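You operate a simulated robot arm through the tools that you are given. There is no shell and no other tool. Be economical: measure what you need, move in short steps, check, and stop when the job is done.

You run a simulated two-armed robot. Do the job below in one go: nothing can be reset, and whatever is moved stays where it is left.

TASK
Pick up the green-banded bag with one hand, pass it to the other hand and put it on the top of the green bench. Set down upright: green-banded bag.

Only the result counts: the job must be done as asked and must still hold three seconds after the hand-in. Knocking over, shifting, dropping, spilling or breaking anything else fails it.

THE ROBOT
Two 7-joint arms with two-finger grippers on one trunk, on a base that drives. Base frame: it is fixed to the floor where the robot stands at the start and does not move with it; the origin is under the middle of the robot, x ahead of it, y to its left, z up; the surface under the hand at the start is at about z = 1340. Lengths are in mm, angles in degrees, forces in N, time in s.
The left shoulder is at the start at [24, 169, 1331], the right one opposite. With the tool pointing down near the work surface each hand reaches from about 100 to 660 mm from the robot's upright axis, wherever it stands, measured 20 degrees to its own side. Places, roughly: top of the green bench [-2800, -3000, 900]. Payload 2.45 kg a hand.
The TCP of each hand is the grasp point between the finger pads, 26 mm short of the fingertips. In the tool frame z runs along the fingers and y along their closing line. The gripper opens to 96 mm. The gripper's body begins 69 mm behind the TCP.
Orientation is that of the tool frame in the base frame, as a unit quaternion [w, x, y, z]. With the fingers straight down and closing along the base's y, the tool's x points along the base's -x, its y along +y and its z along -z.

THE INTERFACE
- The arms move only by the tool move_arm. It takes "left_steps", "right_steps" or both (then of equal length, played together; a hand with none holds still); each is one flat list of numbers, 7 for each row, row after row: the closure, from 0 (fully open) to 1 (shut), then the shift along the base's x, y, z in units of 30 mm (1.0 is 30 mm), then the turn, a rotation vector about the base's x, y, z in units of 8 degrees (1.0 is 8 degrees). In form: [hand, x, y, z, wx, wy, wz, hand, x, y, z, wx, wy, wz, ...]. A call has 1 to 20 rows; each row shifts and turns the commanded pose from where the row before left it. A call with a number of a shift or a turn outside -1 to 1 is refused whole. A row lasts 0.2 s, in which the tool goes at most 50 mm and 8.6 degrees; a call with a longer step from one row to the next is refused whole, and so is a gripper value outside its range. A pose out of reach is approached as far as the arm can. The call stops where the force on the tool passes 40 N (or 10 N more than at its start, if that is more) or the arm is blocked; 0.2 s more then pass. Each finger halts on what it meets, pressing with about 20 N; the grip force reading is that of the motor and also rises with nothing between the fingers. The clock runs only during rows and for 0.2 s after the last one: add rows that do not move to give the fingers time. The reply holds the time, the measured pose of the TCP, the force on the tool along the base axes, the opening and the grip force, in the units named above and with some noise, with the torque about the TCP (base axes, N m) and any sound that the robot's microphone picked up.
- Cameras (640 x 400 px; columns grow to the right, rows downward): "scene" is now at [70.5, 25.9, 1814.1]; the picture's right is [0.30, -0.96, 0.01], its down [-0.61, -0.19, -0.77] and it looks along [0.74, 0.22, -0.64] (base axes); focal length 282 px, centre (320, 200). "left" rides on the left gripper at [82, -3, -98] in its tool frame; the picture's right is [0.04, 1.00, 0.00], its down [-0.73, 0.03, -0.68] and it looks along [-0.68, 0.03, 0.73] (tool axes); focal length 256 px, centre (320, 200). "right" rides on the right gripper at [82, 3, -98] in its tool frame; the picture's right is [-0.04, 1.00, 0.00], its down [-0.73, -0.03, -0.68] and it looks along [-0.68, -0.03, 0.73] (tool axes); focal length 256 px, centre (320, 200). There is no depth. A picture from a camera that has moved, and an enlarged one, comes with that camera's place and axes in the base frame and with its lens. The place of the scene camera against the robot may be out by one fixed shift of up to 12 mm in any direction.
- capture(camera): a new picture of that camera. The clock stands still meanwhile.
- lift_body(by): slides the trunk up (or, below 0, down) by that many mm; the arms and the scene camera ride with it, the base frame stays. It gives what a move gives, with no picture.
- roll_base(legs): drives the robot by 1 to 6 legs, each [ahead, left, turn to the left] in mm, mm and degrees, along the robot's own axes; the way and the turn of a leg run together, so that a leg with both is an arc; at most 1500 mm and 180 degrees a leg. The arms and the cameras ride along, it lands a little off, and it stops where it bumps. It gives what a move gives.
- turn_head(pan, tilt): turns the head with the scene camera to pan (to the left, within 120 degrees either way) and tilt (down, from -29 to 69), counted from straight ahead of the robot. It gives what a move gives.
- enlarge(camera, box): a new picture of the part [left, top, right, bottom] of that camera's present view, enlarged. The clock stands still meanwhile.
- sign_off(): hands the job in; it is judged then, once.

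Go step by step. Nothing tells you exact positions but the pictures and the camera data: compare them with the known pose of the tool, close in by small moves and look again before you grip or let go. The budget is 120 turns and 92 pictures, counting those below and the enlarged ones. Unless the task says otherwise, let go and move clear before handing in, and close with one line.

The tools are called after ">>>" as name(argument=value, ...) on one line, values as JSON. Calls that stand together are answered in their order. move_arm: Moves the arms, as the interface text tells. Its arguments: {"type":"object","properties":{"left_steps":{"type":"array","items":{"type":"number"}},"right_steps":{"type":"array","items":{"type":"number"}}},"required":[]} The other tools are called the same way: lift_body (by) slides the trunk up or down; roll_base (legs) drives the base; turn_head (pan, tilt) turns the head that bears the scene camera; capture (camera) takes a picture; enlarge (camera, box) takes an enlarged picture of a part of a camera's view; sign_off () hands the job in.

At the start:

```text
time: 0.0
left_position: [323.6, 315.1, 1538.7]
left_orientation: [0.0, 0.0, 1.0, 0.0]
left_force: [1.7, -0.3, -0.3]
left_moment: [-0.04, 0.01, 0.01]
left_opening: 95.9
left_finger_force: 0.1
right_position: [384.3, -5.2, 1538.3]
right_orientation: [-0.001, 0.0, 1.0, 0.001]
right_force: [0.0, -0.1, 0.9]
right_moment: [-0.02, 0.04, 0.04]
right_opening: 96.2
right_finger_force: 0.1
trunk travel left (down, up): [-500.0, 67.0]
robot x, y, heading: [2.1, 1.6, -0.2]
head pan, tilt: [17.2, 39.5]
```

scene: 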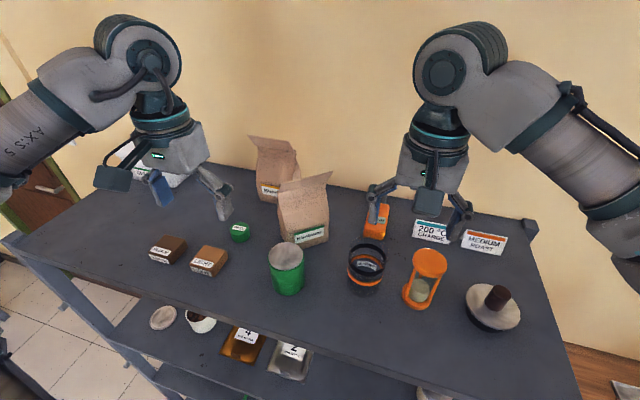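
right: 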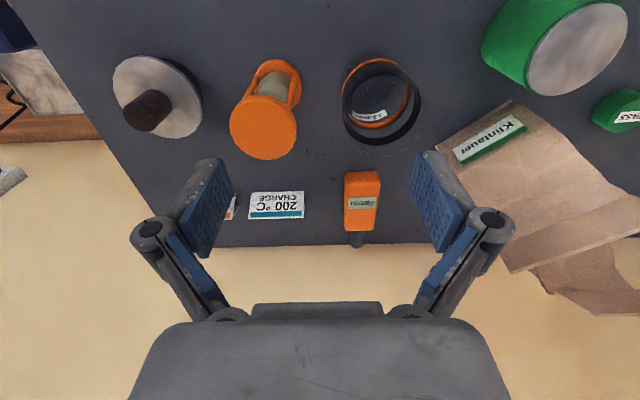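
left: 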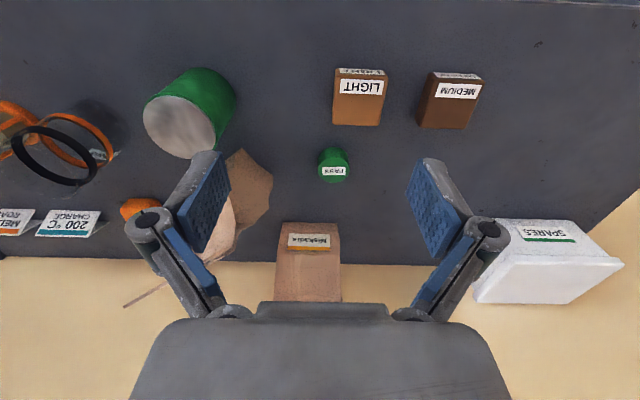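

The green-labelled bag ("Klintauer") stands near the middle of the table, in front of a second bag with an orange label. I will look closer before I plan the grasp.

>>> enlarge(camera="scene", box=[220, 120, 380, 260])

>>> enlarge(camera="right", box=[400, 60, 640, 330])

```text
2.86 times, centred on (300, 190) of scene
camera zoom: at [70.5, 25.9, 1814.1], right [0.3, -0.96, 0.01], down [-0.61, -0.19, -0.77], along [0.74, 0.22, -0.64], focal length 806 px, centre (377, 229)
```

zoom: 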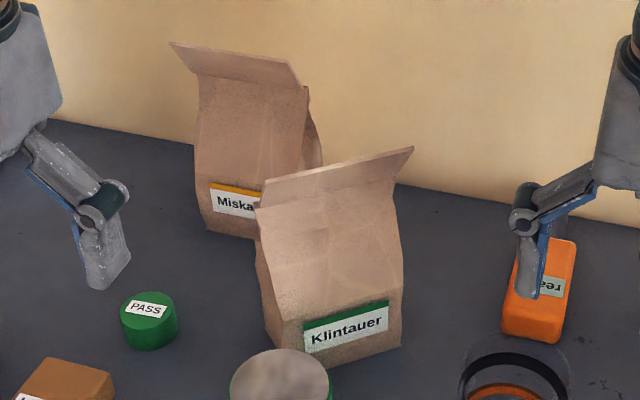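

```text
1.48 times, centred on (520, 195) of right
camera zoom: at [301.1, -0.8, 1636.9], right [0.04, 1.0, 0.0], down [0.73, -0.03, 0.68], along [0.68, -0.03, -0.73], focal length 379 px, centre (24, 207)
```

zoom: 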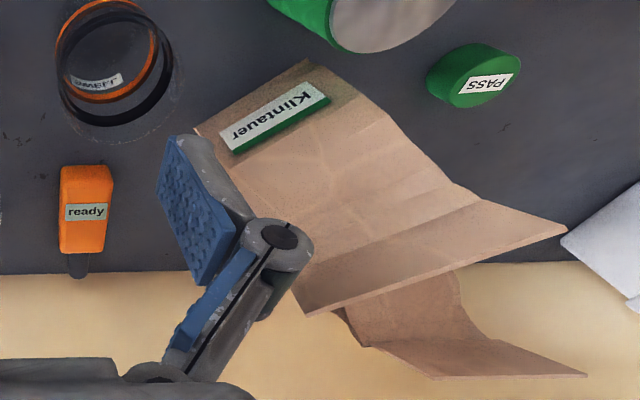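

The bag's flap spans about (459,120) to (409,194) with its top at z≈1543, and it leans roughly 30° toward the robot. I plan to pinch the flap with the left hand, so I'll move the right hand aside and bring the left hand to a hover, yawed and tilted to match.

>>> move_arm(left_steps=[0.3, 0, 0, 1, 0, 0, -1, 0.3, 0, 0, 1, 0, 0, -1, 0.3, 0, 0, 0.2, 0, 0, -1, 0.3, 0, 0, 0, 0, 0, -1, 0.3, 0, 0, 0, 0, 0, -1, 0.3, 0, 0, 0, 0, 0, -1, 0.3, 0, 0, 0, 0, 0, -1, 0.3, 0.478, -0.967, 0, 0.525, -0.778, 0, 0.3, 0.478, -0.967, 0, 0.525, -0.778, 0, 0.3, 0.478, -0.967, 0, 0.525, -0.778, 0, 0.3, 0.478, -0.967, 0, 0.525, -0.778, 0, 0.3, 0.478, -0.967, 0, 0, 0, 0, 0.3, 0.478, -0.967, 0, 0, 0, 0], right_steps=[0, 0, -1, 0.5, 0, 0, 0, 0, 0, -1, 0.5, 0, 0, 0, 0, 0, -1, 0, 0, 0, 0, 0, 0, -1, 0, 0, 0, 0, 0, 0, -1, 0, 0, 0, 0, 0, 0, -1, 0, 0, 0, 0, 0, 0, 0, 0, 0, 0, 0, 0, 0, 0, 0, 0, 0, 0, 0, 0, 0, 0, 0, 0, 0, 0, 0, 0, 0, 0, 0, 0, 0, 0, 0, 0, 0, 0, 0, 0, 0, 0, 0, 0, 0, 0, 0, 0, 0, 0, 0, 0, 0])

>>> capture(camera="scene")

>>> capture(camera="left")

>>> capture(camera="right")

```text
time: 2.8
left_position: [343.9, 169.5, 1485.4]
left_orientation: [0.127, 0.451, 0.854, 0.227]
left_force: [0.4, 1.3, 0.2]
left_moment: [-0.1, -0.01, -0.03]
left_opening: 67.2
left_finger_force: 0.1
left hand out of reach, approached as far as the arm can: row 2, 3, 4, 5, 6, 7, 10, 11, 12, 13
right_position: [379.0, -177.0, 1573.6]
right_orientation: [0.001, -0.001, 1.0, -0.001]
right_force: [0.6, -0.2, 0.5]
right_moment: [-0.11, -0.05, -0.01]
right_opening: 96.2
right_finger_force: 0.0
trunk travel left (down, up): [-500.0, 67.0]
robot x, y, heading: [1.8, 2.8, 0.1]
head pan, tilt: [17.2, 39.5]
```

```text
86 pictures are left
camera scene: at [68.5, 36.7, 1814.0], right [0.3, -0.96, 0.01], down [-0.61, -0.2, -0.77], along [0.74, 0.22, -0.64], focal length 282 px, centre (320, 200)
```

scene: 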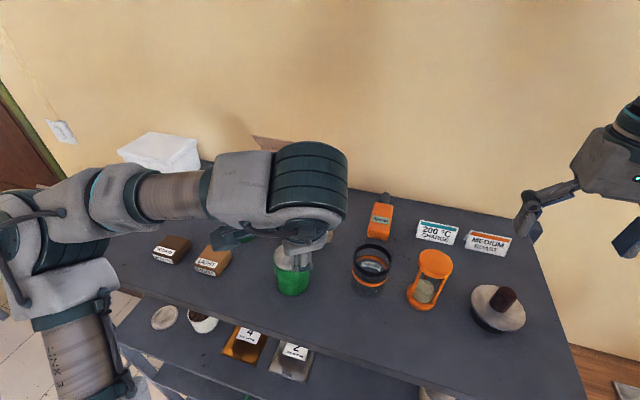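

```text
85 pictures are left
camera left: at [255.5, 209.0, 1568.2], right [0.69, 0.52, 0.5], down [0.15, -0.78, 0.61], along [0.71, -0.35, -0.61], focal length 256 px, centre (320, 200)
```

left: 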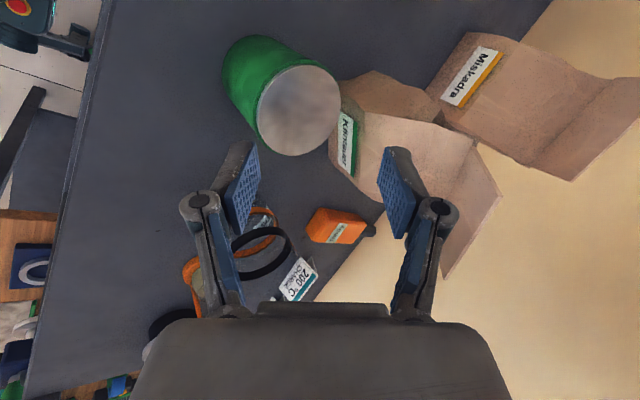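

```text
84 pictures are left
camera right: at [296.6, -171.0, 1671.5], right [0.04, 1.0, 0.0], down [0.73, -0.03, 0.68], along [0.68, -0.03, -0.73], focal length 256 px, centre (320, 200)
```

right: 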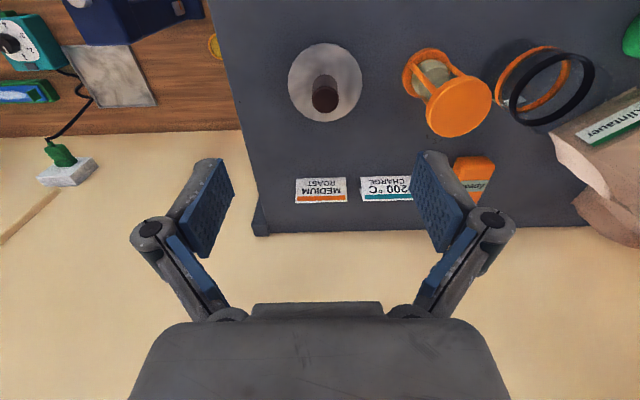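

The left arm ran out of reach upward, so it stopped low and short. I'll raise the trunk to gain height.

>>> lift_body(by=66)

>>> capture(camera="left")

```text
time: 3.9
left_position: [347.7, 171.8, 1550.8]
left_orientation: [0.124, 0.452, 0.854, 0.226]
left_force: [0.6, -0.1, 0.3]
left_moment: [-0.03, 0.0, -0.03]
left_opening: 67.1
left_finger_force: 0.0
right_position: [382.3, -175.5, 1637.5]
right_orientation: [0.001, -0.001, 1.0, -0.002]
right_force: [-0.5, 0.7, -1.1]
right_moment: [-0.05, -0.04, -0.01]
right_opening: 96.0
right_finger_force: 0.0
trunk travel left (down, up): [-566.0, 1.0]
robot x, y, heading: [-1.3, 4.9, 0.0]
head pan, tilt: [17.2, 39.5]
```

```text
83 pictures are left
camera left: at [258.7, 210.5, 1634.1], right [0.69, 0.52, 0.5], down [0.15, -0.78, 0.61], along [0.71, -0.35, -0.62], focal length 256 px, centre (320, 200)
```

left: 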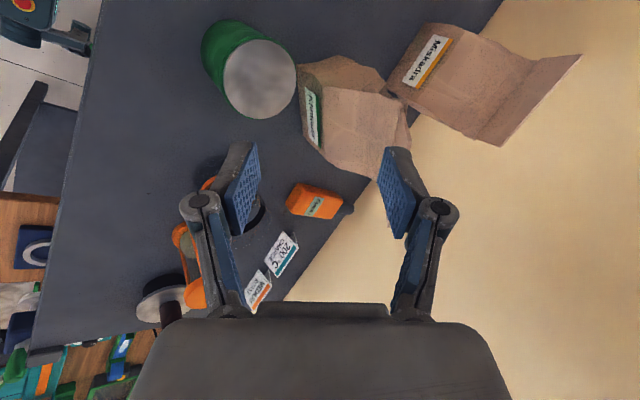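

The orientation is right and only the position is short. I'll go up first, then forward, in small checked steps.

>>> move_arm(left_steps=[0.3, -0.2, -0.2, 0.8, 0, 0, 0, 0.3, 0, 0, 0.7, 0, 0, 0])

```text
time: 4.5
left_position: [336.5, 150.3, 1593.5]
left_orientation: [0.124, 0.454, 0.851, 0.233]
left_force: [-0.2, -0.1, -0.1]
left_moment: [0.02, -0.03, 0.01]
left_opening: 67.2
left_finger_force: 0.1
left hand out of reach, approached as far as the arm can: row 1, 2
right_position: [379.1, -207.9, 1635.3]
right_orientation: [0.001, 0.001, 1.0, 0.007]
right_force: [0.6, -1.2, -0.1]
right_moment: [0.01, 0.03, -0.01]
right_opening: 96.2
right_finger_force: 0.1
trunk travel left (down, up): [-566.0, 1.0]
robot x, y, heading: [0.4, -1.8, -0.4]
head pan, tilt: [17.2, 39.5]
```

The command may still sit beyond the arm's reach. I'll test with a small downward row and see how the hand reacts.

>>> move_arm(left_steps=[0.3, 0, 0, -0.5, 0, 0, 0])

```text
time: 4.8
left_position: [337.8, 185.2, 1573.9]
left_orientation: [0.126, 0.452, 0.854, 0.226]
left_force: [0.1, 0.9, 1.0]
left_moment: [-0.1, 0.01, -0.04]
left_opening: 67.2
left_finger_force: 0.0
right_position: [381.5, -173.9, 1638.9]
right_orientation: [0.0, -0.001, 1.0, -0.004]
right_force: [0.1, 0.1, -0.1]
right_moment: [-0.09, -0.07, -0.02]
right_opening: 96.1
right_finger_force: 0.1
trunk travel left (down, up): [-566.0, 1.0]
robot x, y, heading: [2.2, 3.1, -0.0]
head pan, tilt: [17.2, 39.5]
```

The base sways a little after moves, but commands now track. I'll move level over the flap with the fingers part-open, then look.

>>> move_arm(left_steps=[0.35, 0.7, -0.4, 0.1, 0, 0, 0, 0.4, 0.7, -0.4, 0.1, 0, 0, 0, 0.4, 0.7, -0.3, 0, 0, 0, 0, 0.4, 0, 0, 0, 0, 0, 0, 0.4, 0, 0, 0, 0, 0, 0])

>>> capture(camera="left")

>>> capture(camera="right")

>>> capture(camera="scene")

```text
time: 6.0
left_position: [390.0, 177.1, 1571.2]
left_orientation: [0.124, 0.453, 0.853, 0.229]
left_force: [0.4, 0.1, -0.6]
left_moment: [-0.02, 0.0, -0.03]
left_opening: 57.9
left_finger_force: 0.1
left hand out of reach, approached as far as the arm can: row 1, 2, 3
right_position: [381.5, -188.0, 1637.0]
right_orientation: [0.0, 0.001, 1.0, 0.0]
right_force: [-0.2, 0.3, 0.0]
right_moment: [-0.01, 0.01, 0.02]
right_opening: 95.8
right_finger_force: 0.0
trunk travel left (down, up): [-566.0, 1.0]
robot x, y, heading: [2.3, -3.7, 0.1]
head pan, tilt: [17.2, 39.5]
```

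```text
82 pictures are left
camera left: at [301.1, 216.0, 1653.8], right [0.69, 0.52, 0.5], down [0.15, -0.78, 0.61], along [0.71, -0.35, -0.62], focal length 256 px, centre (320, 200)
```

left: 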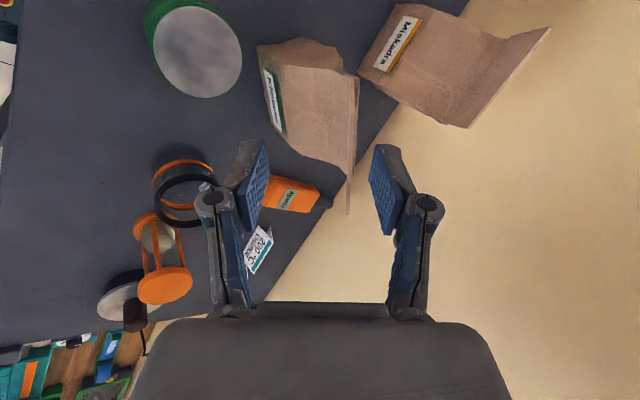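

```text
81 pictures are left
camera right: at [299.1, -182.8, 1734.5], right [0.04, 1.0, 0.0], down [0.73, -0.03, 0.68], along [0.68, -0.03, -0.73], focal length 256 px, centre (320, 200)
```

right: 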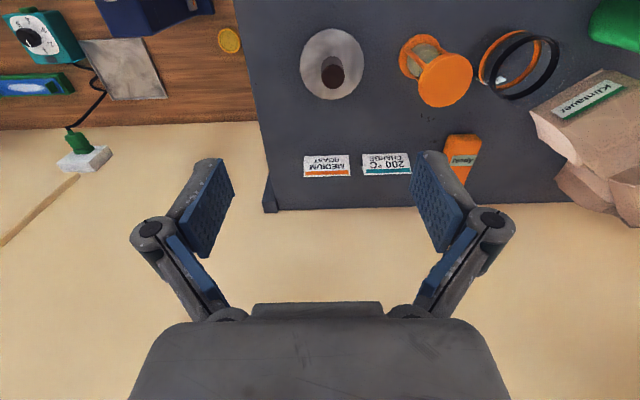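

```text
80 pictures are left
camera scene: at [69.4, 35.7, 1879.7], right [0.3, -0.96, 0.01], down [-0.61, -0.2, -0.77], along [0.74, 0.22, -0.64], focal length 282 px, centre (320, 200)
```

scene: 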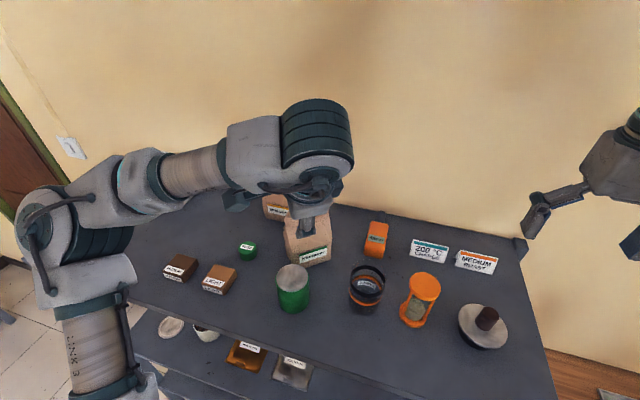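

The left camera now looks nearly along the flap. I'll enlarge it to place the flap relative to the fingers.

>>> enlarge(camera="left", box=[230, 20, 430, 230])

>>> enlarge(camera="scene", box=[230, 170, 370, 290])

```text
1.90 times, centred on (330, 125) of left
camera zoom: at [301.1, 216.0, 1653.8], right [0.69, 0.52, 0.5], down [0.15, -0.78, 0.61], along [0.71, -0.35, -0.62], focal length 488 px, centre (301, 343)
```

zoom: 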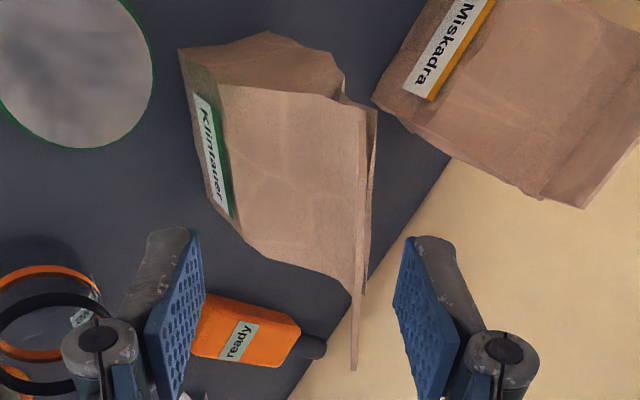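

```text
3.33 times, centred on (300, 230) of scene
camera zoom: at [69.4, 35.7, 1879.7], right [0.3, -0.96, 0.01], down [-0.61, -0.2, -0.77], along [0.74, 0.22, -0.64], focal length 940 px, centre (387, 100)
```

zoom: 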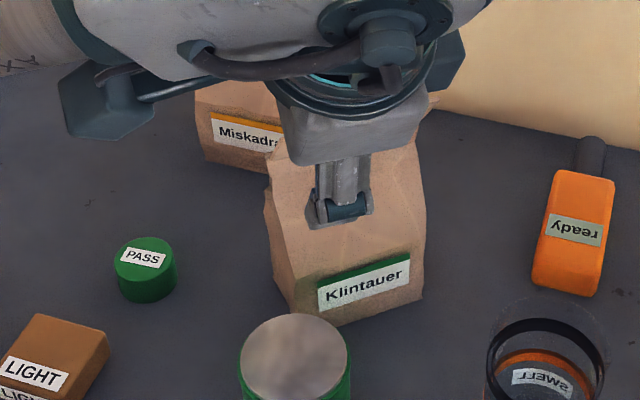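

By the left camera the flap sits about 17–20 mm toward the far finger and roughly 25–50 mm ahead of the TCP. I'll centre it first, then look again.

>>> move_arm(left_steps=[0.4, 0.57, 0.38, 0, 0, 0, 0, 0.4, 0, 0, 0, 0, 0, 0, 0.4, 0, 0, 0, 0, 0, 0, 0.4, 0, 0, 0, 0, 0, 0])

>>> capture(camera="left")

```text
time: 7.0
left_position: [401.8, 188.4, 1564.4]
left_orientation: [0.127, 0.451, 0.853, 0.228]
left_force: [-0.4, 0.2, 0.3]
left_moment: [-0.02, 0.04, 0.01]
left_opening: 57.6
left_finger_force: 0.1
left hand out of reach, approached as far as the arm can: row 1
right_position: [381.8, -184.4, 1636.8]
right_orientation: [0.0, -0.001, 1.0, 0.001]
right_force: [-0.1, -0.1, 0.0]
right_moment: [-0.04, 0.02, 0.01]
right_opening: 95.9
right_finger_force: 0.0
trunk travel left (down, up): [-566.0, 1.0]
robot x, y, heading: [2.4, -2.5, -0.2]
head pan, tilt: [17.2, 39.5]
```

```text
77 pictures are left
camera left: at [312.1, 226.3, 1647.6], right [0.69, 0.52, 0.5], down [0.15, -0.78, 0.61], along [0.71, -0.35, -0.62], focal length 256 px, centre (320, 200)
```

left: 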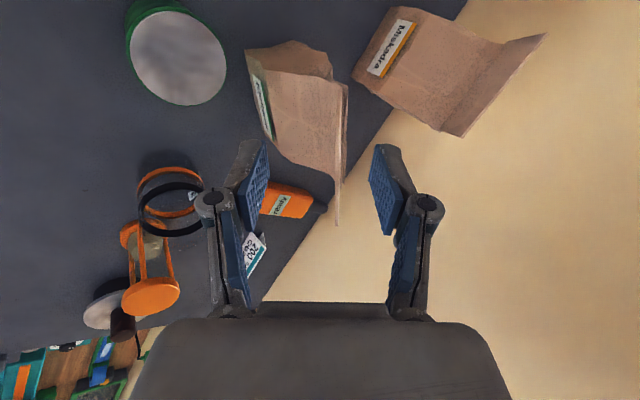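

The flap is now about 28 mm ahead and 14 mm off-centre, with room on both sides. I'll advance part-way while centring, and re-check.

>>> move_arm(left_steps=[0.4, 0.4, 0.06, -0.1, 0, 0, 0, 0.4, 0.4, 0.07, -0.23, 0, 0, 0, 0.4, 0, 0, 0, 0, 0, 0, 0.4, 0, 0, 0, 0, 0, 0])

>>> capture(camera="left")

>>> capture(camera="scene")

```text
time: 8.1
left_position: [417.6, 191.4, 1547.5]
left_orientation: [0.127, 0.451, 0.854, 0.226]
left_force: [0.2, 0.5, -0.2]
left_moment: [-0.04, 0.04, -0.01]
left_opening: 57.4
left_finger_force: 0.1
left hand out of reach, approached as far as the arm can: row 1, 2
right_position: [380.9, -178.6, 1637.3]
right_orientation: [0.002, 0.0, 1.0, -0.002]
right_force: [-0.3, 0.0, -0.2]
right_moment: [-0.01, -0.01, 0.0]
right_opening: 96.0
right_finger_force: 0.0
trunk travel left (down, up): [-566.0, 1.0]
robot x, y, heading: [-2.6, -2.1, -0.1]
head pan, tilt: [17.2, 39.5]
```

```text
76 pictures are left
camera left: at [329.3, 230.7, 1630.6], right [0.69, 0.52, 0.5], down [0.15, -0.78, 0.61], along [0.71, -0.35, -0.61], focal length 256 px, centre (320, 200)
```

left: 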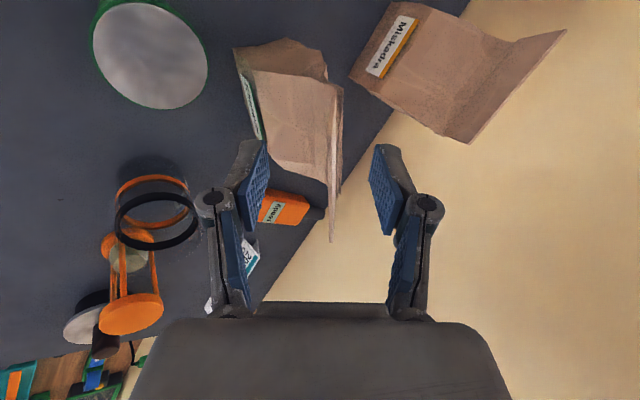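

```text
75 pictures are left
camera scene: at [68.3, 47.5, 1879.4], right [0.3, -0.95, 0.02], down [-0.61, -0.2, -0.77], along [0.74, 0.22, -0.64], focal length 282 px, centre (320, 200)
```

scene: 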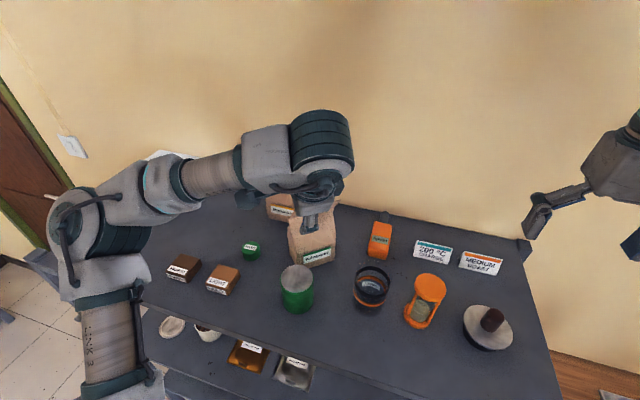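

The flap's top edge is now just between the fingertips, about 12 mm off-centre. One more combined advance, then check.

>>> move_arm(left_steps=[0.4, 0.45, 0.02, -0.2, 0, 0, 0, 0.4, 0.47, 0.03, -0.25, 0, 0, 0, 0.4, 0, 0, 0, 0, 0, 0, 0.4, 0, 0, 0, 0, 0, 0])

>>> capture(camera="left")

>>> enlarge(camera="scene", box=[240, 140, 380, 300])

```text
time: 9.1
left_position: [429.7, 196.0, 1537.7]
left_orientation: [0.126, 0.448, 0.856, 0.225]
left_force: [0.2, 0.2, 0.4]
left_moment: [0.0, 0.04, 0.0]
left_opening: 57.7
left_finger_force: 0.0
left hand out of reach, approached as far as the arm can: row 1, 2
right_position: [380.7, -171.4, 1639.7]
right_orientation: [0.0, 0.0, 1.0, -0.004]
right_force: [0.0, 0.9, -0.7]
right_moment: [-0.04, -0.03, 0.01]
right_opening: 96.1
right_finger_force: 0.0
trunk travel left (down, up): [-566.0, 1.0]
robot x, y, heading: [-0.3, -2.1, 0.2]
head pan, tilt: [17.2, 39.5]
```

```text
74 pictures are left
camera left: at [341.3, 234.2, 1621.4], right [0.69, 0.53, 0.5], down [0.15, -0.77, 0.61], along [0.71, -0.35, -0.61], focal length 256 px, centre (320, 200)
```

left: 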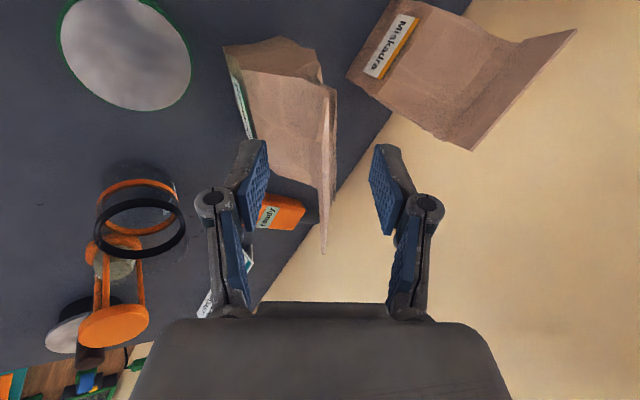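

```text
2.50 times, centred on (310, 220) of scene
camera zoom: at [68.9, 54.3, 1879.2], right [0.3, -0.95, 0.02], down [-0.61, -0.2, -0.77], along [0.74, 0.22, -0.64], focal length 705 px, centre (345, 150)
```

zoom: 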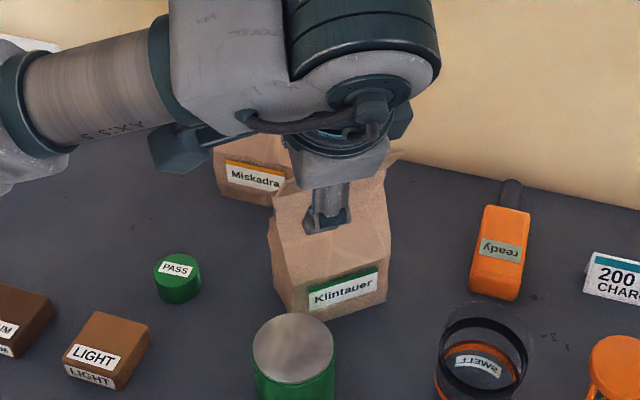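

The flap edge is level with the grasp point and about 5 mm off-centre. I'll make one last advance of about 17 mm.

>>> move_arm(left_steps=[0.4, 0.4, -0.06, -0.25, 0, 0, 0, 0.4, 0.3, -0.05, -0.2, 0, 0, 0, 0.4, 0, 0, 0, 0, 0, 0, 0.4, 0, 0, 0, 0, 0, 0])

>>> capture(camera="left")

```text
time: 10.2
left_position: [443.2, 161.9, 1527.6]
left_orientation: [0.122, 0.442, 0.858, 0.232]
left_force: [0.1, -1.2, -0.3]
left_moment: [0.03, 0.01, 0.0]
left_opening: 57.4
left_finger_force: 0.0
left hand out of reach, approached as far as the arm can: row 1, 2
right_position: [377.9, -220.4, 1633.9]
right_orientation: [0.0, 0.0, 1.0, 0.011]
right_force: [0.5, -1.4, 0.1]
right_moment: [0.03, -0.01, 0.02]
right_opening: 95.8
right_finger_force: 0.0
trunk travel left (down, up): [-566.0, 1.0]
robot x, y, heading: [-2.7, 0.2, -0.3]
head pan, tilt: [17.2, 39.5]
stopped in row 4 (left hand): the arm was blocked; the commanded pose is now the measured one
```

```text
72 pictures are left
camera left: at [352.9, 198.0, 1610.8], right [0.68, 0.53, 0.51], down [0.16, -0.78, 0.6], along [0.72, -0.33, -0.62], focal length 256 px, centre (320, 200)
```

left: 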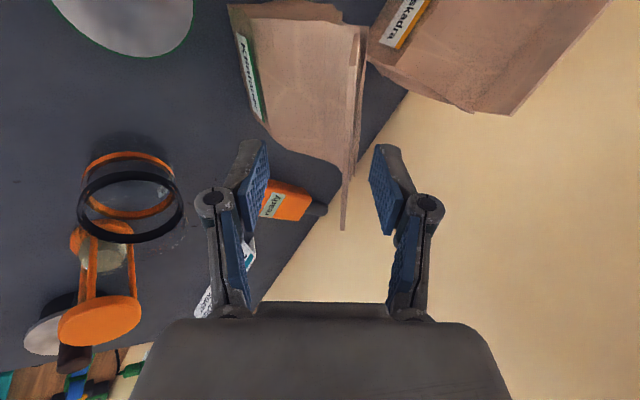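

Both hands shifted about 35 mm in y together, so the whole robot swayed and the arm reported blocked. I'll let it rest and look at the whole scene before going on.

>>> move_arm(left_steps=[0.4, 0, 0, 0, 0, 0, 0, 0.4, 0, 0, 0, 0, 0, 0, 0.4, 0, 0, 0, 0, 0, 0])

>>> capture(camera="scene")

>>> capture(camera="left")

```text
time: 11.2
left_position: [441.5, 168.6, 1531.3]
left_orientation: [0.124, 0.432, 0.863, 0.23]
left_force: [-0.5, 0.4, 0.3]
left_moment: [0.03, -0.01, -0.02]
left_opening: 57.7
left_finger_force: 0.0
right_position: [374.5, -226.0, 1632.9]
right_orientation: [0.002, -0.001, 1.0, 0.014]
right_force: [0.7, -0.2, 0.5]
right_moment: [0.07, 0.04, 0.04]
right_opening: 96.0
right_finger_force: 0.0
trunk travel left (down, up): [-566.0, 1.0]
robot x, y, heading: [1.5, 1.9, -0.1]
head pan, tilt: [17.2, 39.5]
stopped in row 3 (left hand): the arm was blocked; the commanded pose is now the measured one
```

```text
71 pictures are left
camera scene: at [69.5, 22.4, 1880.0], right [0.3, -0.96, 0.0], down [-0.61, -0.19, -0.77], along [0.74, 0.23, -0.64], focal length 282 px, centre (320, 200)
```

scene: 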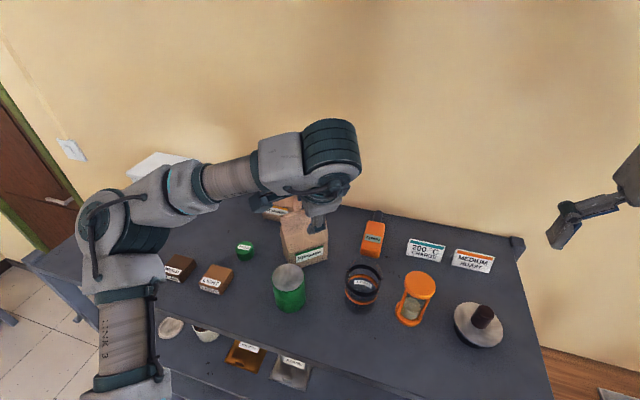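

```text
70 pictures are left
camera left: at [349.6, 202.3, 1613.5], right [0.66, 0.55, 0.5], down [0.18, -0.77, 0.61], along [0.73, -0.32, -0.61], focal length 256 px, centre (320, 200)
```

left: 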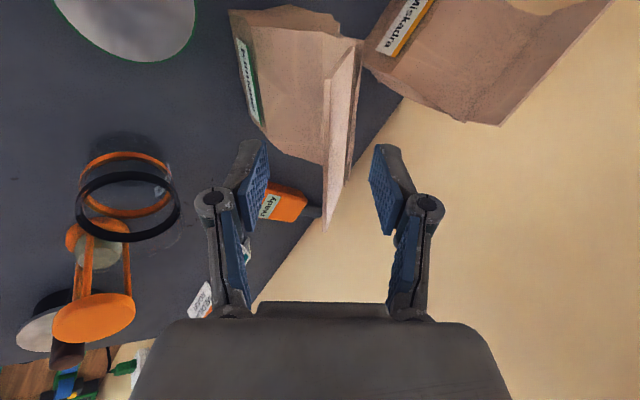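

The flap now looks tilted against the tool, so I need a closer look to see whether the bag has been touched.

>>> enlarge(camera="scene", box=[230, 110, 390, 290])

>>> enlarge(camera="left", box=[220, 0, 420, 240])

>>> capture(camera="right")

```text
2.22 times, centred on (310, 200) of scene
camera zoom: at [69.5, 22.4, 1880.0], right [0.3, -0.96, 0.0], down [-0.61, -0.19, -0.77], along [0.74, 0.23, -0.64], focal length 627 px, centre (342, 200)
```

zoom: 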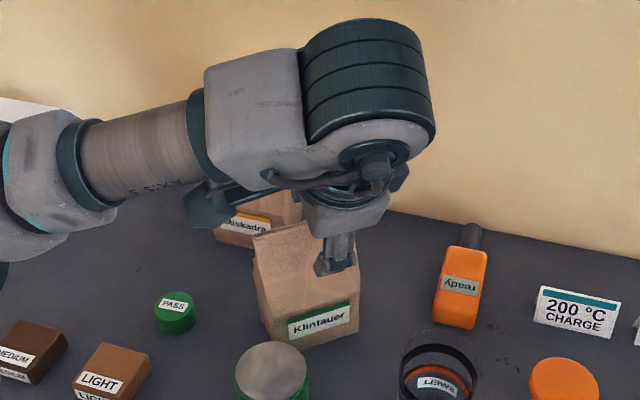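

```text
1.67 times, centred on (320, 120) of left
camera zoom: at [349.6, 202.3, 1613.5], right [0.66, 0.55, 0.5], down [0.18, -0.77, 0.61], along [0.73, -0.32, -0.61], focal length 427 px, centre (320, 333)
```

zoom: 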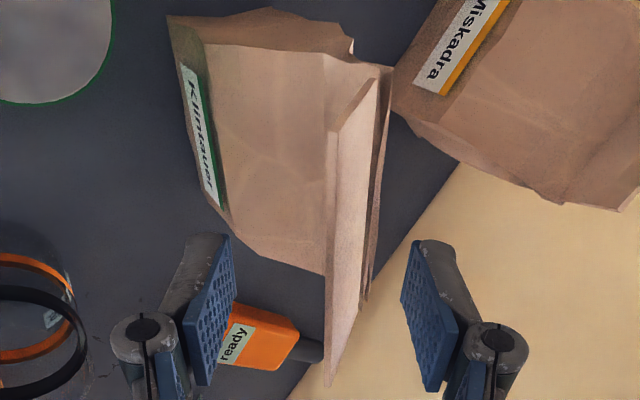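

```text
67 pictures are left
camera right: at [290.8, -223.4, 1731.0], right [0.04, 1.0, 0.03], down [0.73, -0.05, 0.68], along [0.68, 0.0, -0.73], focal length 256 px, centre (320, 200)
```

right: 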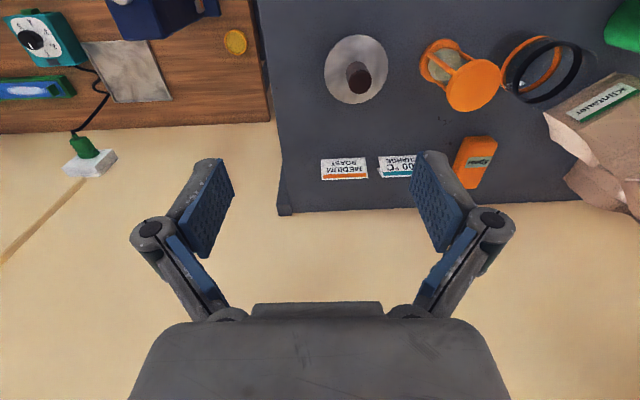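

The bag is undisturbed, but a top-down flap grip leaves too little arm height for lifting. I'll change the plan and grip the bag's body (about 55 mm deep) from its left edge, with the hand tilted about 45°. First I back out the way I came.

>>> move_arm(left_steps=[0.4, -0.3, -0.2, 0.6, 0, 0, 0, 0.4, -0.3, -0.2, 0.5, 0, 0, 0, 0.3, -0.6, 0, 0.2, 0, 0, 0, 0.3, -0.8, 0, 0, 0, 0, 0, 0.3, -0.8, 0, 0, 0, 0, 0, 0.3, 0, 0, 0, 0, 0, 0])

>>> capture(camera="left")

>>> capture(camera="scene")

```text
time: 12.7
left_position: [370.8, 156.2, 1530.4]
left_orientation: [0.119, 0.447, 0.854, 0.238]
left_force: [0.2, 0.1, -1.3]
left_moment: [0.05, -0.03, 0.0]
left_opening: 66.8
left_finger_force: 0.0
left hand out of reach, approached as far as the arm can: row 1, 2, 3
right_position: [376.7, -226.7, 1631.4]
right_orientation: [0.002, -0.002, 1.0, 0.014]
right_force: [-0.6, 0.3, 0.4]
right_moment: [0.04, 0.01, -0.01]
right_opening: 96.0
right_finger_force: 0.0
trunk travel left (down, up): [-566.0, 1.0]
robot x, y, heading: [-2.9, 4.7, -0.1]
head pan, tilt: [17.2, 39.5]
```

```text
66 pictures are left
camera left: at [281.2, 191.6, 1614.2], right [0.68, 0.52, 0.51], down [0.16, -0.79, 0.59], along [0.71, -0.32, -0.62], focal length 256 px, centre (320, 200)
```

left: 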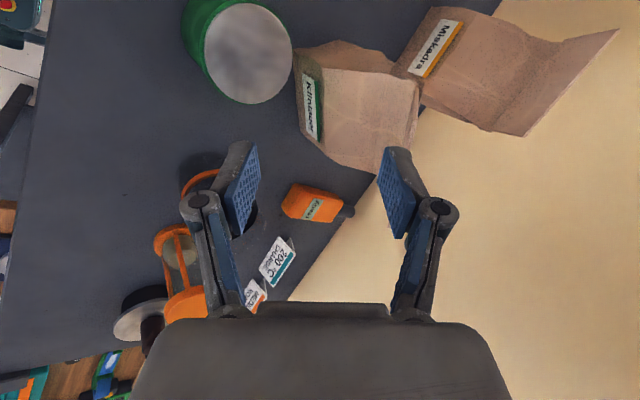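

```text
65 pictures are left
camera scene: at [70.0, -19.2, 1880.1], right [0.29, -0.96, -0.02], down [-0.61, -0.17, -0.77], along [0.74, 0.24, -0.63], focal length 282 px, centre (320, 200)
```

scene: 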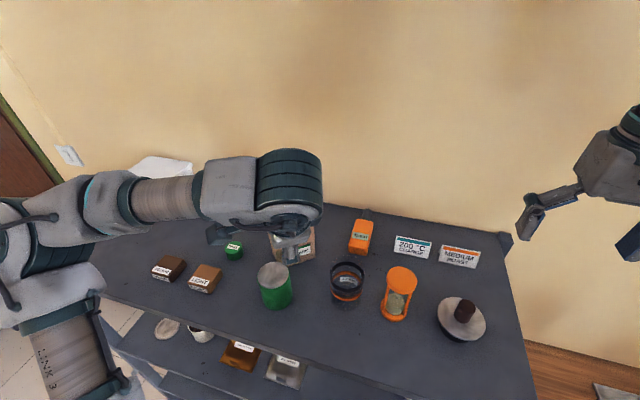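

The scene camera's roll shows the whole trunk rocking sideways. I'll hold still and sample twice to see whether it settles.

>>> move_arm(left_steps=[0.3, 0, 0, 0, 0, 0, 0, 0.3, 0, 0, 0, 0, 0, 0, 0.3, 0, 0, 0, 0, 0, 0, 0.3, 0, 0, 0, 0, 0, 0, 0.3, 0, 0, 0, 0, 0, 0, 0.3, 0, 0, 0, 0, 0, 0, 0.3, 0, 0, 0, 0, 0, 0, 0.3, 0, 0, 0, 0, 0, 0, 0.3, 0, 0, 0, 0, 0, 0, 0.3, 0, 0, 0, 0, 0, 0, 0.3, 0, 0, 0, 0, 0, 0, 0.3, 0, 0, 0, 0, 0, 0, 0.3, 0, 0, 0, 0, 0, 0, 0.3, 0, 0, 0, 0, 0, 0, 0.3, 0, 0, 0, 0, 0, 0])

>>> move_arm(left_steps=[0.3, 0, 0, 0, 0, 0, 0])

>>> move_arm(left_steps=[0.3, 0, 0, 0, 0, 0, 0])

```text
time: 15.8
left_position: [369.3, 194.6, 1527.2]
left_orientation: [0.125, 0.444, 0.857, 0.229]
left_force: [0.5, -0.2, 0.4]
left_moment: [-0.04, 0.07, -0.01]
left_opening: 67.2
left_finger_force: 0.2
right_position: [374.5, -185.1, 1637.3]
right_orientation: [0.003, -0.003, 1.0, 0.003]
right_force: [0.0, -0.3, -0.5]
right_moment: [-0.04, -0.02, -0.05]
right_opening: 96.1
right_finger_force: 0.0
trunk travel left (down, up): [-566.0, 1.0]
robot x, y, heading: [-0.3, 9.7, 0.1]
head pan, tilt: [17.2, 39.5]
```

```text
time: 16.2
left_position: [370.7, 194.4, 1527.5]
left_orientation: [0.128, 0.44, 0.861, 0.223]
left_force: [1.0, 2.7, 0.6]
left_moment: [-0.24, 0.08, -0.07]
left_opening: 67.1
left_finger_force: 0.0
right_position: [374.7, -192.4, 1636.3]
right_orientation: [0.003, -0.004, 1.0, 0.001]
right_force: [-0.3, 0.2, 0.3]
right_moment: [0.01, 0.01, -0.01]
right_opening: 96.1
right_finger_force: 0.1
trunk travel left (down, up): [-566.0, 1.0]
robot x, y, heading: [2.1, 8.9, -0.1]
head pan, tilt: [17.2, 39.5]
```

```text
time: 16.9
left_position: [362.3, 202.3, 1525.4]
left_orientation: [0.129, 0.444, 0.857, 0.227]
left_force: [0.1, 0.2, -0.3]
left_moment: [-0.01, 0.03, -0.02]
left_opening: 67.2
left_finger_force: 0.1
right_position: [368.4, -176.2, 1639.9]
right_orientation: [0.003, -0.003, 1.0, -0.002]
right_force: [-0.5, 0.5, 0.3]
right_moment: [-0.1, -0.04, 0.0]
right_opening: 95.8
right_finger_force: 0.0
trunk travel left (down, up): [-566.0, 1.0]
robot x, y, heading: [-2.2, 3.5, 0.2]
head pan, tilt: [17.2, 39.5]
stopped in row 1 (left hand): the arm was blocked; the commanded pose is now the measured one
```

The arm appears to be fighting a near-limit posture. I'll unwind to a more natural one, removing the 30° tilt and tilting 45° so the fingers point down and along the bag's width, to the left of the bag.

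>>> move_arm(left_steps=[0.15, 0, 0.4, 0, -0.525, 0.778, 0, 0.15, 0, 0.5, 0, -0.525, 0.778, 0, 0.15, 0, 0.5, 0, -0.525, 0.778, 0, 0.15, 0, 0.5, 0, -0.525, 0.778, 0, 0.15, 0, 0.3, 0, -0.75, -0.56, 0, 0.15, 0, 0, 0, -0.75, -0.56, 0, 0.15, 0, 0, 0, -0.75, -0.56, 0, 0.15, 0, 0, 0, -0.75, -0.56, 0, 0.15, 0, 0, 0, -0.75, -0.56, 0, 0.15, 0, 0, 0, -0.75, -0.56, 0, 0.15, 0, 0, 0, 0, 0, 0, 0.15, 0, 0, 0, 0, 0, 0, 0.15, 0, 0, 0, 0, 0, 0])

>>> capture(camera="scene")

>>> capture(camera="left")

```text
time: 19.9
left_position: [344.3, 194.2, 1525.4]
left_orientation: [0.343, 0.41, 0.829, -0.163]
left_force: [0.1, 0.1, 0.2]
left_moment: [0.0, -0.02, 0.01]
left_opening: 81.7
left_finger_force: 0.0
left hand out of reach, approached as far as the arm can: row 3, 4, 10
right_position: [367.7, -227.2, 1637.4]
right_orientation: [0.003, -0.003, 1.0, 0.012]
right_force: [0.0, 1.3, 0.5]
right_moment: [-0.07, -0.02, -0.02]
right_opening: 95.9
right_finger_force: 0.1
trunk travel left (down, up): [-566.0, 1.0]
robot x, y, heading: [-0.9, -16.6, 0.2]
head pan, tilt: [17.2, 39.5]
stopped in row 13 (left hand): the arm was blocked; the commanded pose is now the measured one
```

```text
64 pictures are left
camera scene: at [68.6, -59.0, 1879.3], right [0.3, -0.95, -0.03], down [-0.61, -0.17, -0.78], along [0.73, 0.25, -0.63], focal length 282 px, centre (320, 200)
```

scene: 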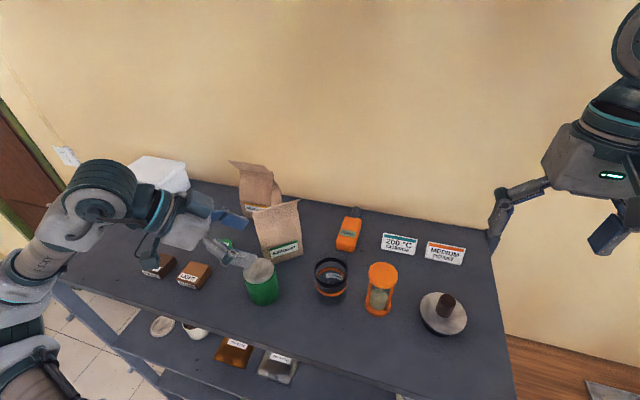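

```text
63 pictures are left
camera left: at [263.9, 291.9, 1538.9], right [0.77, 0.63, -0.02], down [0.04, -0.03, 1.0], along [0.63, -0.77, -0.05], focal length 256 px, centre (320, 200)
```

left: 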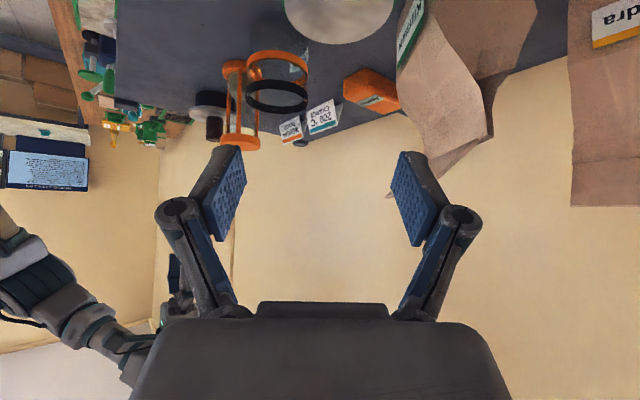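

The robot is leaning right by about 2°. I'll bring the right hand back toward the middle to balance the load, shift the left hand left, and check the lean again.

>>> move_arm(left_steps=[0.15, 0, 0.5, 0, 0, 0, 0, 0.15, 0, 0.5, 0, 0, 0, 0, 0.15, 0, 0.5, 0, 0, 0, 0, 0.15, 0, 0.5, 0, 0, 0, 0, 0.15, 0, 0, 0, 0, 0, 0, 0.15, 0, 0, 0, 0, 0, 0], right_steps=[0, -0.5, 0.5, -0.3, 0, 0, 0, 0, -0.5, 0.5, -0.3, 0, 0, 0, 0, -0.5, 0.5, 0, 0, 0, 0, 0, -0.5, 0.5, 0, 0, 0, 0, 0, 0, 0, 0, 0, 0, 0, 0, 0, 0, 0, 0, 0, 0])

>>> capture(camera="scene")

```text
time: 21.4
left_position: [321.5, 212.9, 1540.8]
left_orientation: [0.346, 0.427, 0.822, -0.152]
left_force: [-0.6, -0.1, 0.9]
left_moment: [0.03, -0.01, 0.03]
left_opening: 81.8
left_finger_force: 0.1
left hand out of reach, approached as far as the arm can: row 1, 2, 3, 4
right_position: [305.9, -168.2, 1620.1]
right_orientation: [0.002, -0.001, 1.0, 0.012]
right_force: [-0.1, -1.1, -0.3]
right_moment: [0.05, 0.01, 0.02]
right_opening: 96.1
right_finger_force: 0.1
trunk travel left (down, up): [-566.0, 1.0]
robot x, y, heading: [1.5, -7.4, -0.1]
head pan, tilt: [17.2, 39.5]
stopped in row 6 (left hand): the arm was blocked; the commanded pose is now the measured one
```

```text
62 pictures are left
camera scene: at [69.2, 44.0, 1878.8], right [0.3, -0.95, 0.02], down [-0.61, -0.2, -0.77], along [0.73, 0.22, -0.64], focal length 282 px, centre (320, 200)
```

scene: 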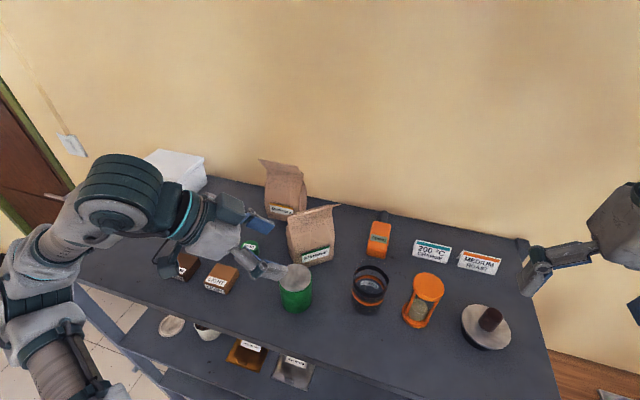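

The sway comes and goes with the out-of-reach commands, so I should stay well within reach. I'll lower the left hand slowly and let the robot settle.

>>> move_arm(left_steps=[0.15, 0, 0, -0.3, 0, 0, 0, 0.15, 0, 0, -0.3, 0, 0, 0, 0.15, 0, 0, -0.3, 0, 0, 0, 0.15, 0, 0, -0.3, 0, 0, 0, 0.15, 0, 0, -0.3, 0, 0, 0, 0.15, 0, 0, 0, 0, 0, 0, 0.15, 0, 0, 0, 0, 0, 0, 0.15, 0, 0, 0, 0, 0, 0, 0.15, 0, 0, 0, 0, 0, 0, 0.15, 0, 0, 0, 0, 0, 0, 0.15, 0, 0, 0, 0, 0, 0, 0.15, 0, 0, 0, 0, 0, 0])

>>> move_arm(left_steps=[0.15, 0, 0, 0, 0, 0, 0, 0.15, 0, 0, 0, 0, 0, 0])

>>> move_arm(left_steps=[0.15, 0, 0, 0, 0, 0, 0, 0.15, 0, 0, 0, 0, 0, 0])

>>> move_arm(left_steps=[0.15, 0, 0, 0, 0, 0, 0, 0.15, 0, 0, 0, 0, 0, 0])

```text
time: 24.1
left_position: [320.0, 240.9, 1494.2]
left_orientation: [0.345, 0.398, 0.833, -0.169]
left_force: [0.8, 0.0, 0.5]
left_moment: [0.06, 0.04, -0.01]
left_opening: 81.4
left_finger_force: 0.1
right_position: [303.0, -137.4, 1621.7]
right_orientation: [0.006, -0.002, 1.0, 0.006]
right_force: [-0.3, -0.4, -0.4]
right_moment: [0.05, -0.04, 0.0]
right_opening: 95.8
right_finger_force: 0.1
trunk travel left (down, up): [-566.0, 1.0]
robot x, y, heading: [2.3, 1.2, 0.0]
head pan, tilt: [17.2, 39.5]
```

```text
time: 24.8
left_position: [315.2, 107.1, 1510.8]
left_orientation: [0.334, 0.444, 0.822, -0.123]
left_force: [-0.6, -1.2, -0.8]
left_moment: [0.1, -0.11, 0.05]
left_opening: 81.4
left_finger_force: 0.1
right_position: [299.8, -283.5, 1608.6]
right_orientation: [0.005, 0.001, 0.999, 0.046]
right_force: [0.2, -2.0, 1.0]
right_moment: [0.24, 0.07, 0.0]
right_opening: 96.0
right_finger_force: 0.1
trunk travel left (down, up): [-566.0, 1.0]
robot x, y, heading: [3.0, -15.5, 0.2]
head pan, tilt: [17.2, 39.5]
stopped in row 2 (left hand): the arm was blocked; the commanded pose is now the measured one
```

```text
time: 25.6
left_position: [319.5, 180.5, 1503.6]
left_orientation: [0.344, 0.43, 0.823, -0.14]
left_force: [-0.5, 0.0, 0.5]
left_moment: [0.02, 0.02, 0.01]
left_opening: 81.5
left_finger_force: 0.1
right_position: [304.8, -200.5, 1615.1]
right_orientation: [0.013, -0.002, 0.999, 0.039]
right_force: [1.1, -0.5, 0.1]
right_moment: [0.03, 0.06, -0.01]
right_opening: 95.8
right_finger_force: 0.0
trunk travel left (down, up): [-566.0, 1.0]
robot x, y, heading: [-6.0, 4.0, -0.0]
head pan, tilt: [17.2, 39.5]
stopped in row 2 (left hand): the arm was blocked; the commanded pose is now the measured one
```

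```text
time: 26.4
left_position: [314.4, 279.8, 1492.5]
left_orientation: [0.357, 0.413, 0.822, -0.163]
left_force: [0.4, 1.0, -0.5]
left_moment: [-0.14, 0.07, -0.04]
left_opening: 82.2
left_finger_force: 0.2
right_position: [295.6, -97.3, 1625.2]
right_orientation: [0.008, -0.006, 1.0, -0.006]
right_force: [-0.6, 2.4, -0.9]
right_moment: [-0.24, -0.09, 0.01]
right_opening: 96.0
right_finger_force: 0.1
trunk travel left (down, up): [-566.0, 1.0]
robot x, y, heading: [-0.7, 18.2, -0.1]
head pan, tilt: [17.2, 39.5]
stopped in row 2 (left hand): the arm was blocked; the commanded pose is now the measured one
```

The sway is growing even while holding still, and the raised trunk is the likely cause. To protect the objects I'll back away from the table first, then lower the trunk.

>>> roll_base(legs=[[-350, 0, 0]])

>>> lift_body(by=-150)

>>> capture(camera="scene")

```text
time: 28.7
left_position: [-38.4, 235.5, 1497.6]
left_orientation: [0.351, 0.418, 0.824, -0.149]
left_force: [0.2, -0.6, -1.0]
left_moment: [-0.05, -0.06, 0.02]
left_opening: 81.7
left_finger_force: 0.0
right_position: [-53.3, -144.8, 1617.8]
right_orientation: [0.007, -0.007, 1.0, 0.013]
right_force: [0.1, 0.6, -0.6]
right_moment: [-0.01, 0.01, 0.01]
right_opening: 96.1
right_finger_force: 0.1
trunk travel left (down, up): [-566.0, 1.0]
robot x, y, heading: [-355.0, 12.6, 0.2]
head pan, tilt: [17.2, 39.5]
```

```text
time: 30.4
left_position: [-51.9, 255.3, 1350.8]
left_orientation: [0.359, 0.415, 0.822, -0.154]
left_force: [1.2, 0.1, 1.6]
left_moment: [0.05, 0.11, -0.03]
left_opening: 81.3
left_finger_force: 0.0
right_position: [-67.9, -122.0, 1476.6]
right_orientation: [0.014, -0.009, 1.0, 0.006]
right_force: [-0.5, 1.0, -0.5]
right_moment: [-0.06, -0.06, 0.04]
right_opening: 95.9
right_finger_force: 0.1
trunk travel left (down, up): [-416.0, 151.0]
robot x, y, heading: [-359.8, 26.0, 0.7]
head pan, tilt: [17.2, 39.5]
```

```text
61 pictures are left
camera scene: at [-286.2, 105.1, 1728.6], right [0.3, -0.95, 0.04], down [-0.61, -0.22, -0.77], along [0.74, 0.21, -0.64], focal length 282 px, centre (320, 200)
```

scene: 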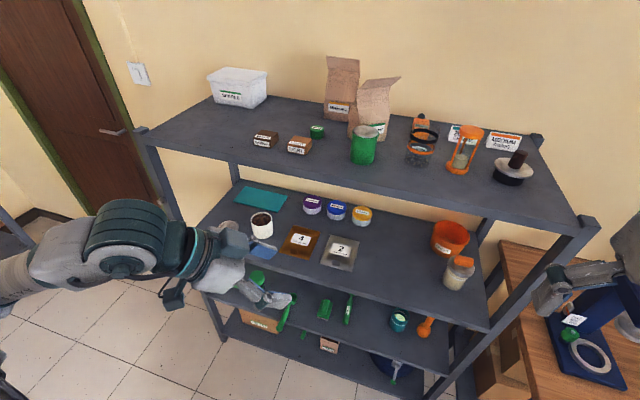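

All objects still stand where they were. I'll wait and sample the sway at this lower trunk height.

>>> move_arm(left_steps=[0, 0, 0, 0, 0, 0, 0, 0, 0, 0, 0, 0, 0, 0])

>>> move_arm(left_steps=[0, 0, 0, 0, 0, 0, 0, 0, 0, 0, 0, 0, 0, 0])

>>> move_arm(left_steps=[0, 0, 0, 0, 0, 0, 0])

>>> move_arm(left_steps=[0, 0, 0, 0, 0, 0, 0, 0, 0, 0, 0, 0, 0, 0, 0, 0, 0, 0, 0, 0, 0])

```text
time: 31.2
left_position: [-53.9, 187.1, 1353.5]
left_orientation: [0.347, 0.426, 0.824, -0.137]
left_force: [-0.1, 0.2, 0.5]
left_moment: [-0.02, 0.02, 0.0]
left_opening: 96.1
left_finger_force: 0.2
right_position: [-66.1, -192.1, 1468.3]
right_orientation: [0.011, -0.008, 1.0, 0.028]
right_force: [-1.3, 0.9, 0.0]
right_moment: [-0.03, -0.06, -0.02]
right_opening: 95.9
right_finger_force: 0.1
trunk travel left (down, up): [-416.0, 151.0]
robot x, y, heading: [-358.8, -2.4, 0.6]
head pan, tilt: [17.2, 39.5]
stopped in row 2 (left hand): the arm was blocked; the commanded pose is now the measured one
```

```text
time: 32.0
left_position: [-51.5, 98.1, 1362.2]
left_orientation: [0.333, 0.439, 0.827, -0.11]
left_force: [0.2, 1.4, 0.0]
left_moment: [-0.05, -0.08, -0.05]
left_opening: 95.7
left_finger_force: 0.1
right_position: [-62.9, -289.3, 1457.5]
right_orientation: [0.01, -0.005, 0.998, 0.058]
right_force: [0.4, -1.1, 0.8]
right_moment: [0.03, 0.01, 0.04]
right_opening: 95.8
right_finger_force: 0.0
trunk travel left (down, up): [-416.0, 151.0]
robot x, y, heading: [-361.2, -19.9, 0.7]
head pan, tilt: [17.2, 39.5]
stopped in row 2 (left hand): the arm was blocked; the commanded pose is now the measured one
```

```text
time: 32.6
left_position: [-54.5, 163.4, 1359.6]
left_orientation: [0.345, 0.428, 0.825, -0.129]
left_force: [0.1, -0.3, -0.5]
left_moment: [0.02, -0.02, -0.01]
left_opening: 95.9
left_finger_force: 0.0
right_position: [-65.4, -221.8, 1467.1]
right_orientation: [0.012, -0.007, 0.999, 0.036]
right_force: [-0.2, 0.4, -0.7]
right_moment: [0.04, 0.0, 0.05]
right_opening: 96.1
right_finger_force: 0.1
trunk travel left (down, up): [-416.0, 151.0]
robot x, y, heading: [-361.5, -7.2, 0.5]
head pan, tilt: [17.2, 39.5]
stopped in row 1 (left hand): the arm was blocked; the commanded pose is now the measured one
```

```text
time: 33.6
left_position: [-55.1, 140.1, 1363.5]
left_orientation: [0.342, 0.431, 0.826, -0.12]
left_force: [-0.5, -1.1, -0.4]
left_moment: [0.08, -0.01, 0.02]
left_opening: 96.0
left_finger_force: 0.1
right_position: [-66.5, -245.9, 1463.6]
right_orientation: [0.013, -0.009, 0.999, 0.049]
right_force: [0.8, -0.6, 0.1]
right_moment: [0.08, 0.01, 0.0]
right_opening: 96.0
right_finger_force: 0.0
trunk travel left (down, up): [-416.0, 151.0]
robot x, y, heading: [-360.5, -1.6, 0.5]
head pan, tilt: [17.2, 39.5]
stopped in row 3 (left hand): the arm was blocked; the commanded pose is now the measured one
```

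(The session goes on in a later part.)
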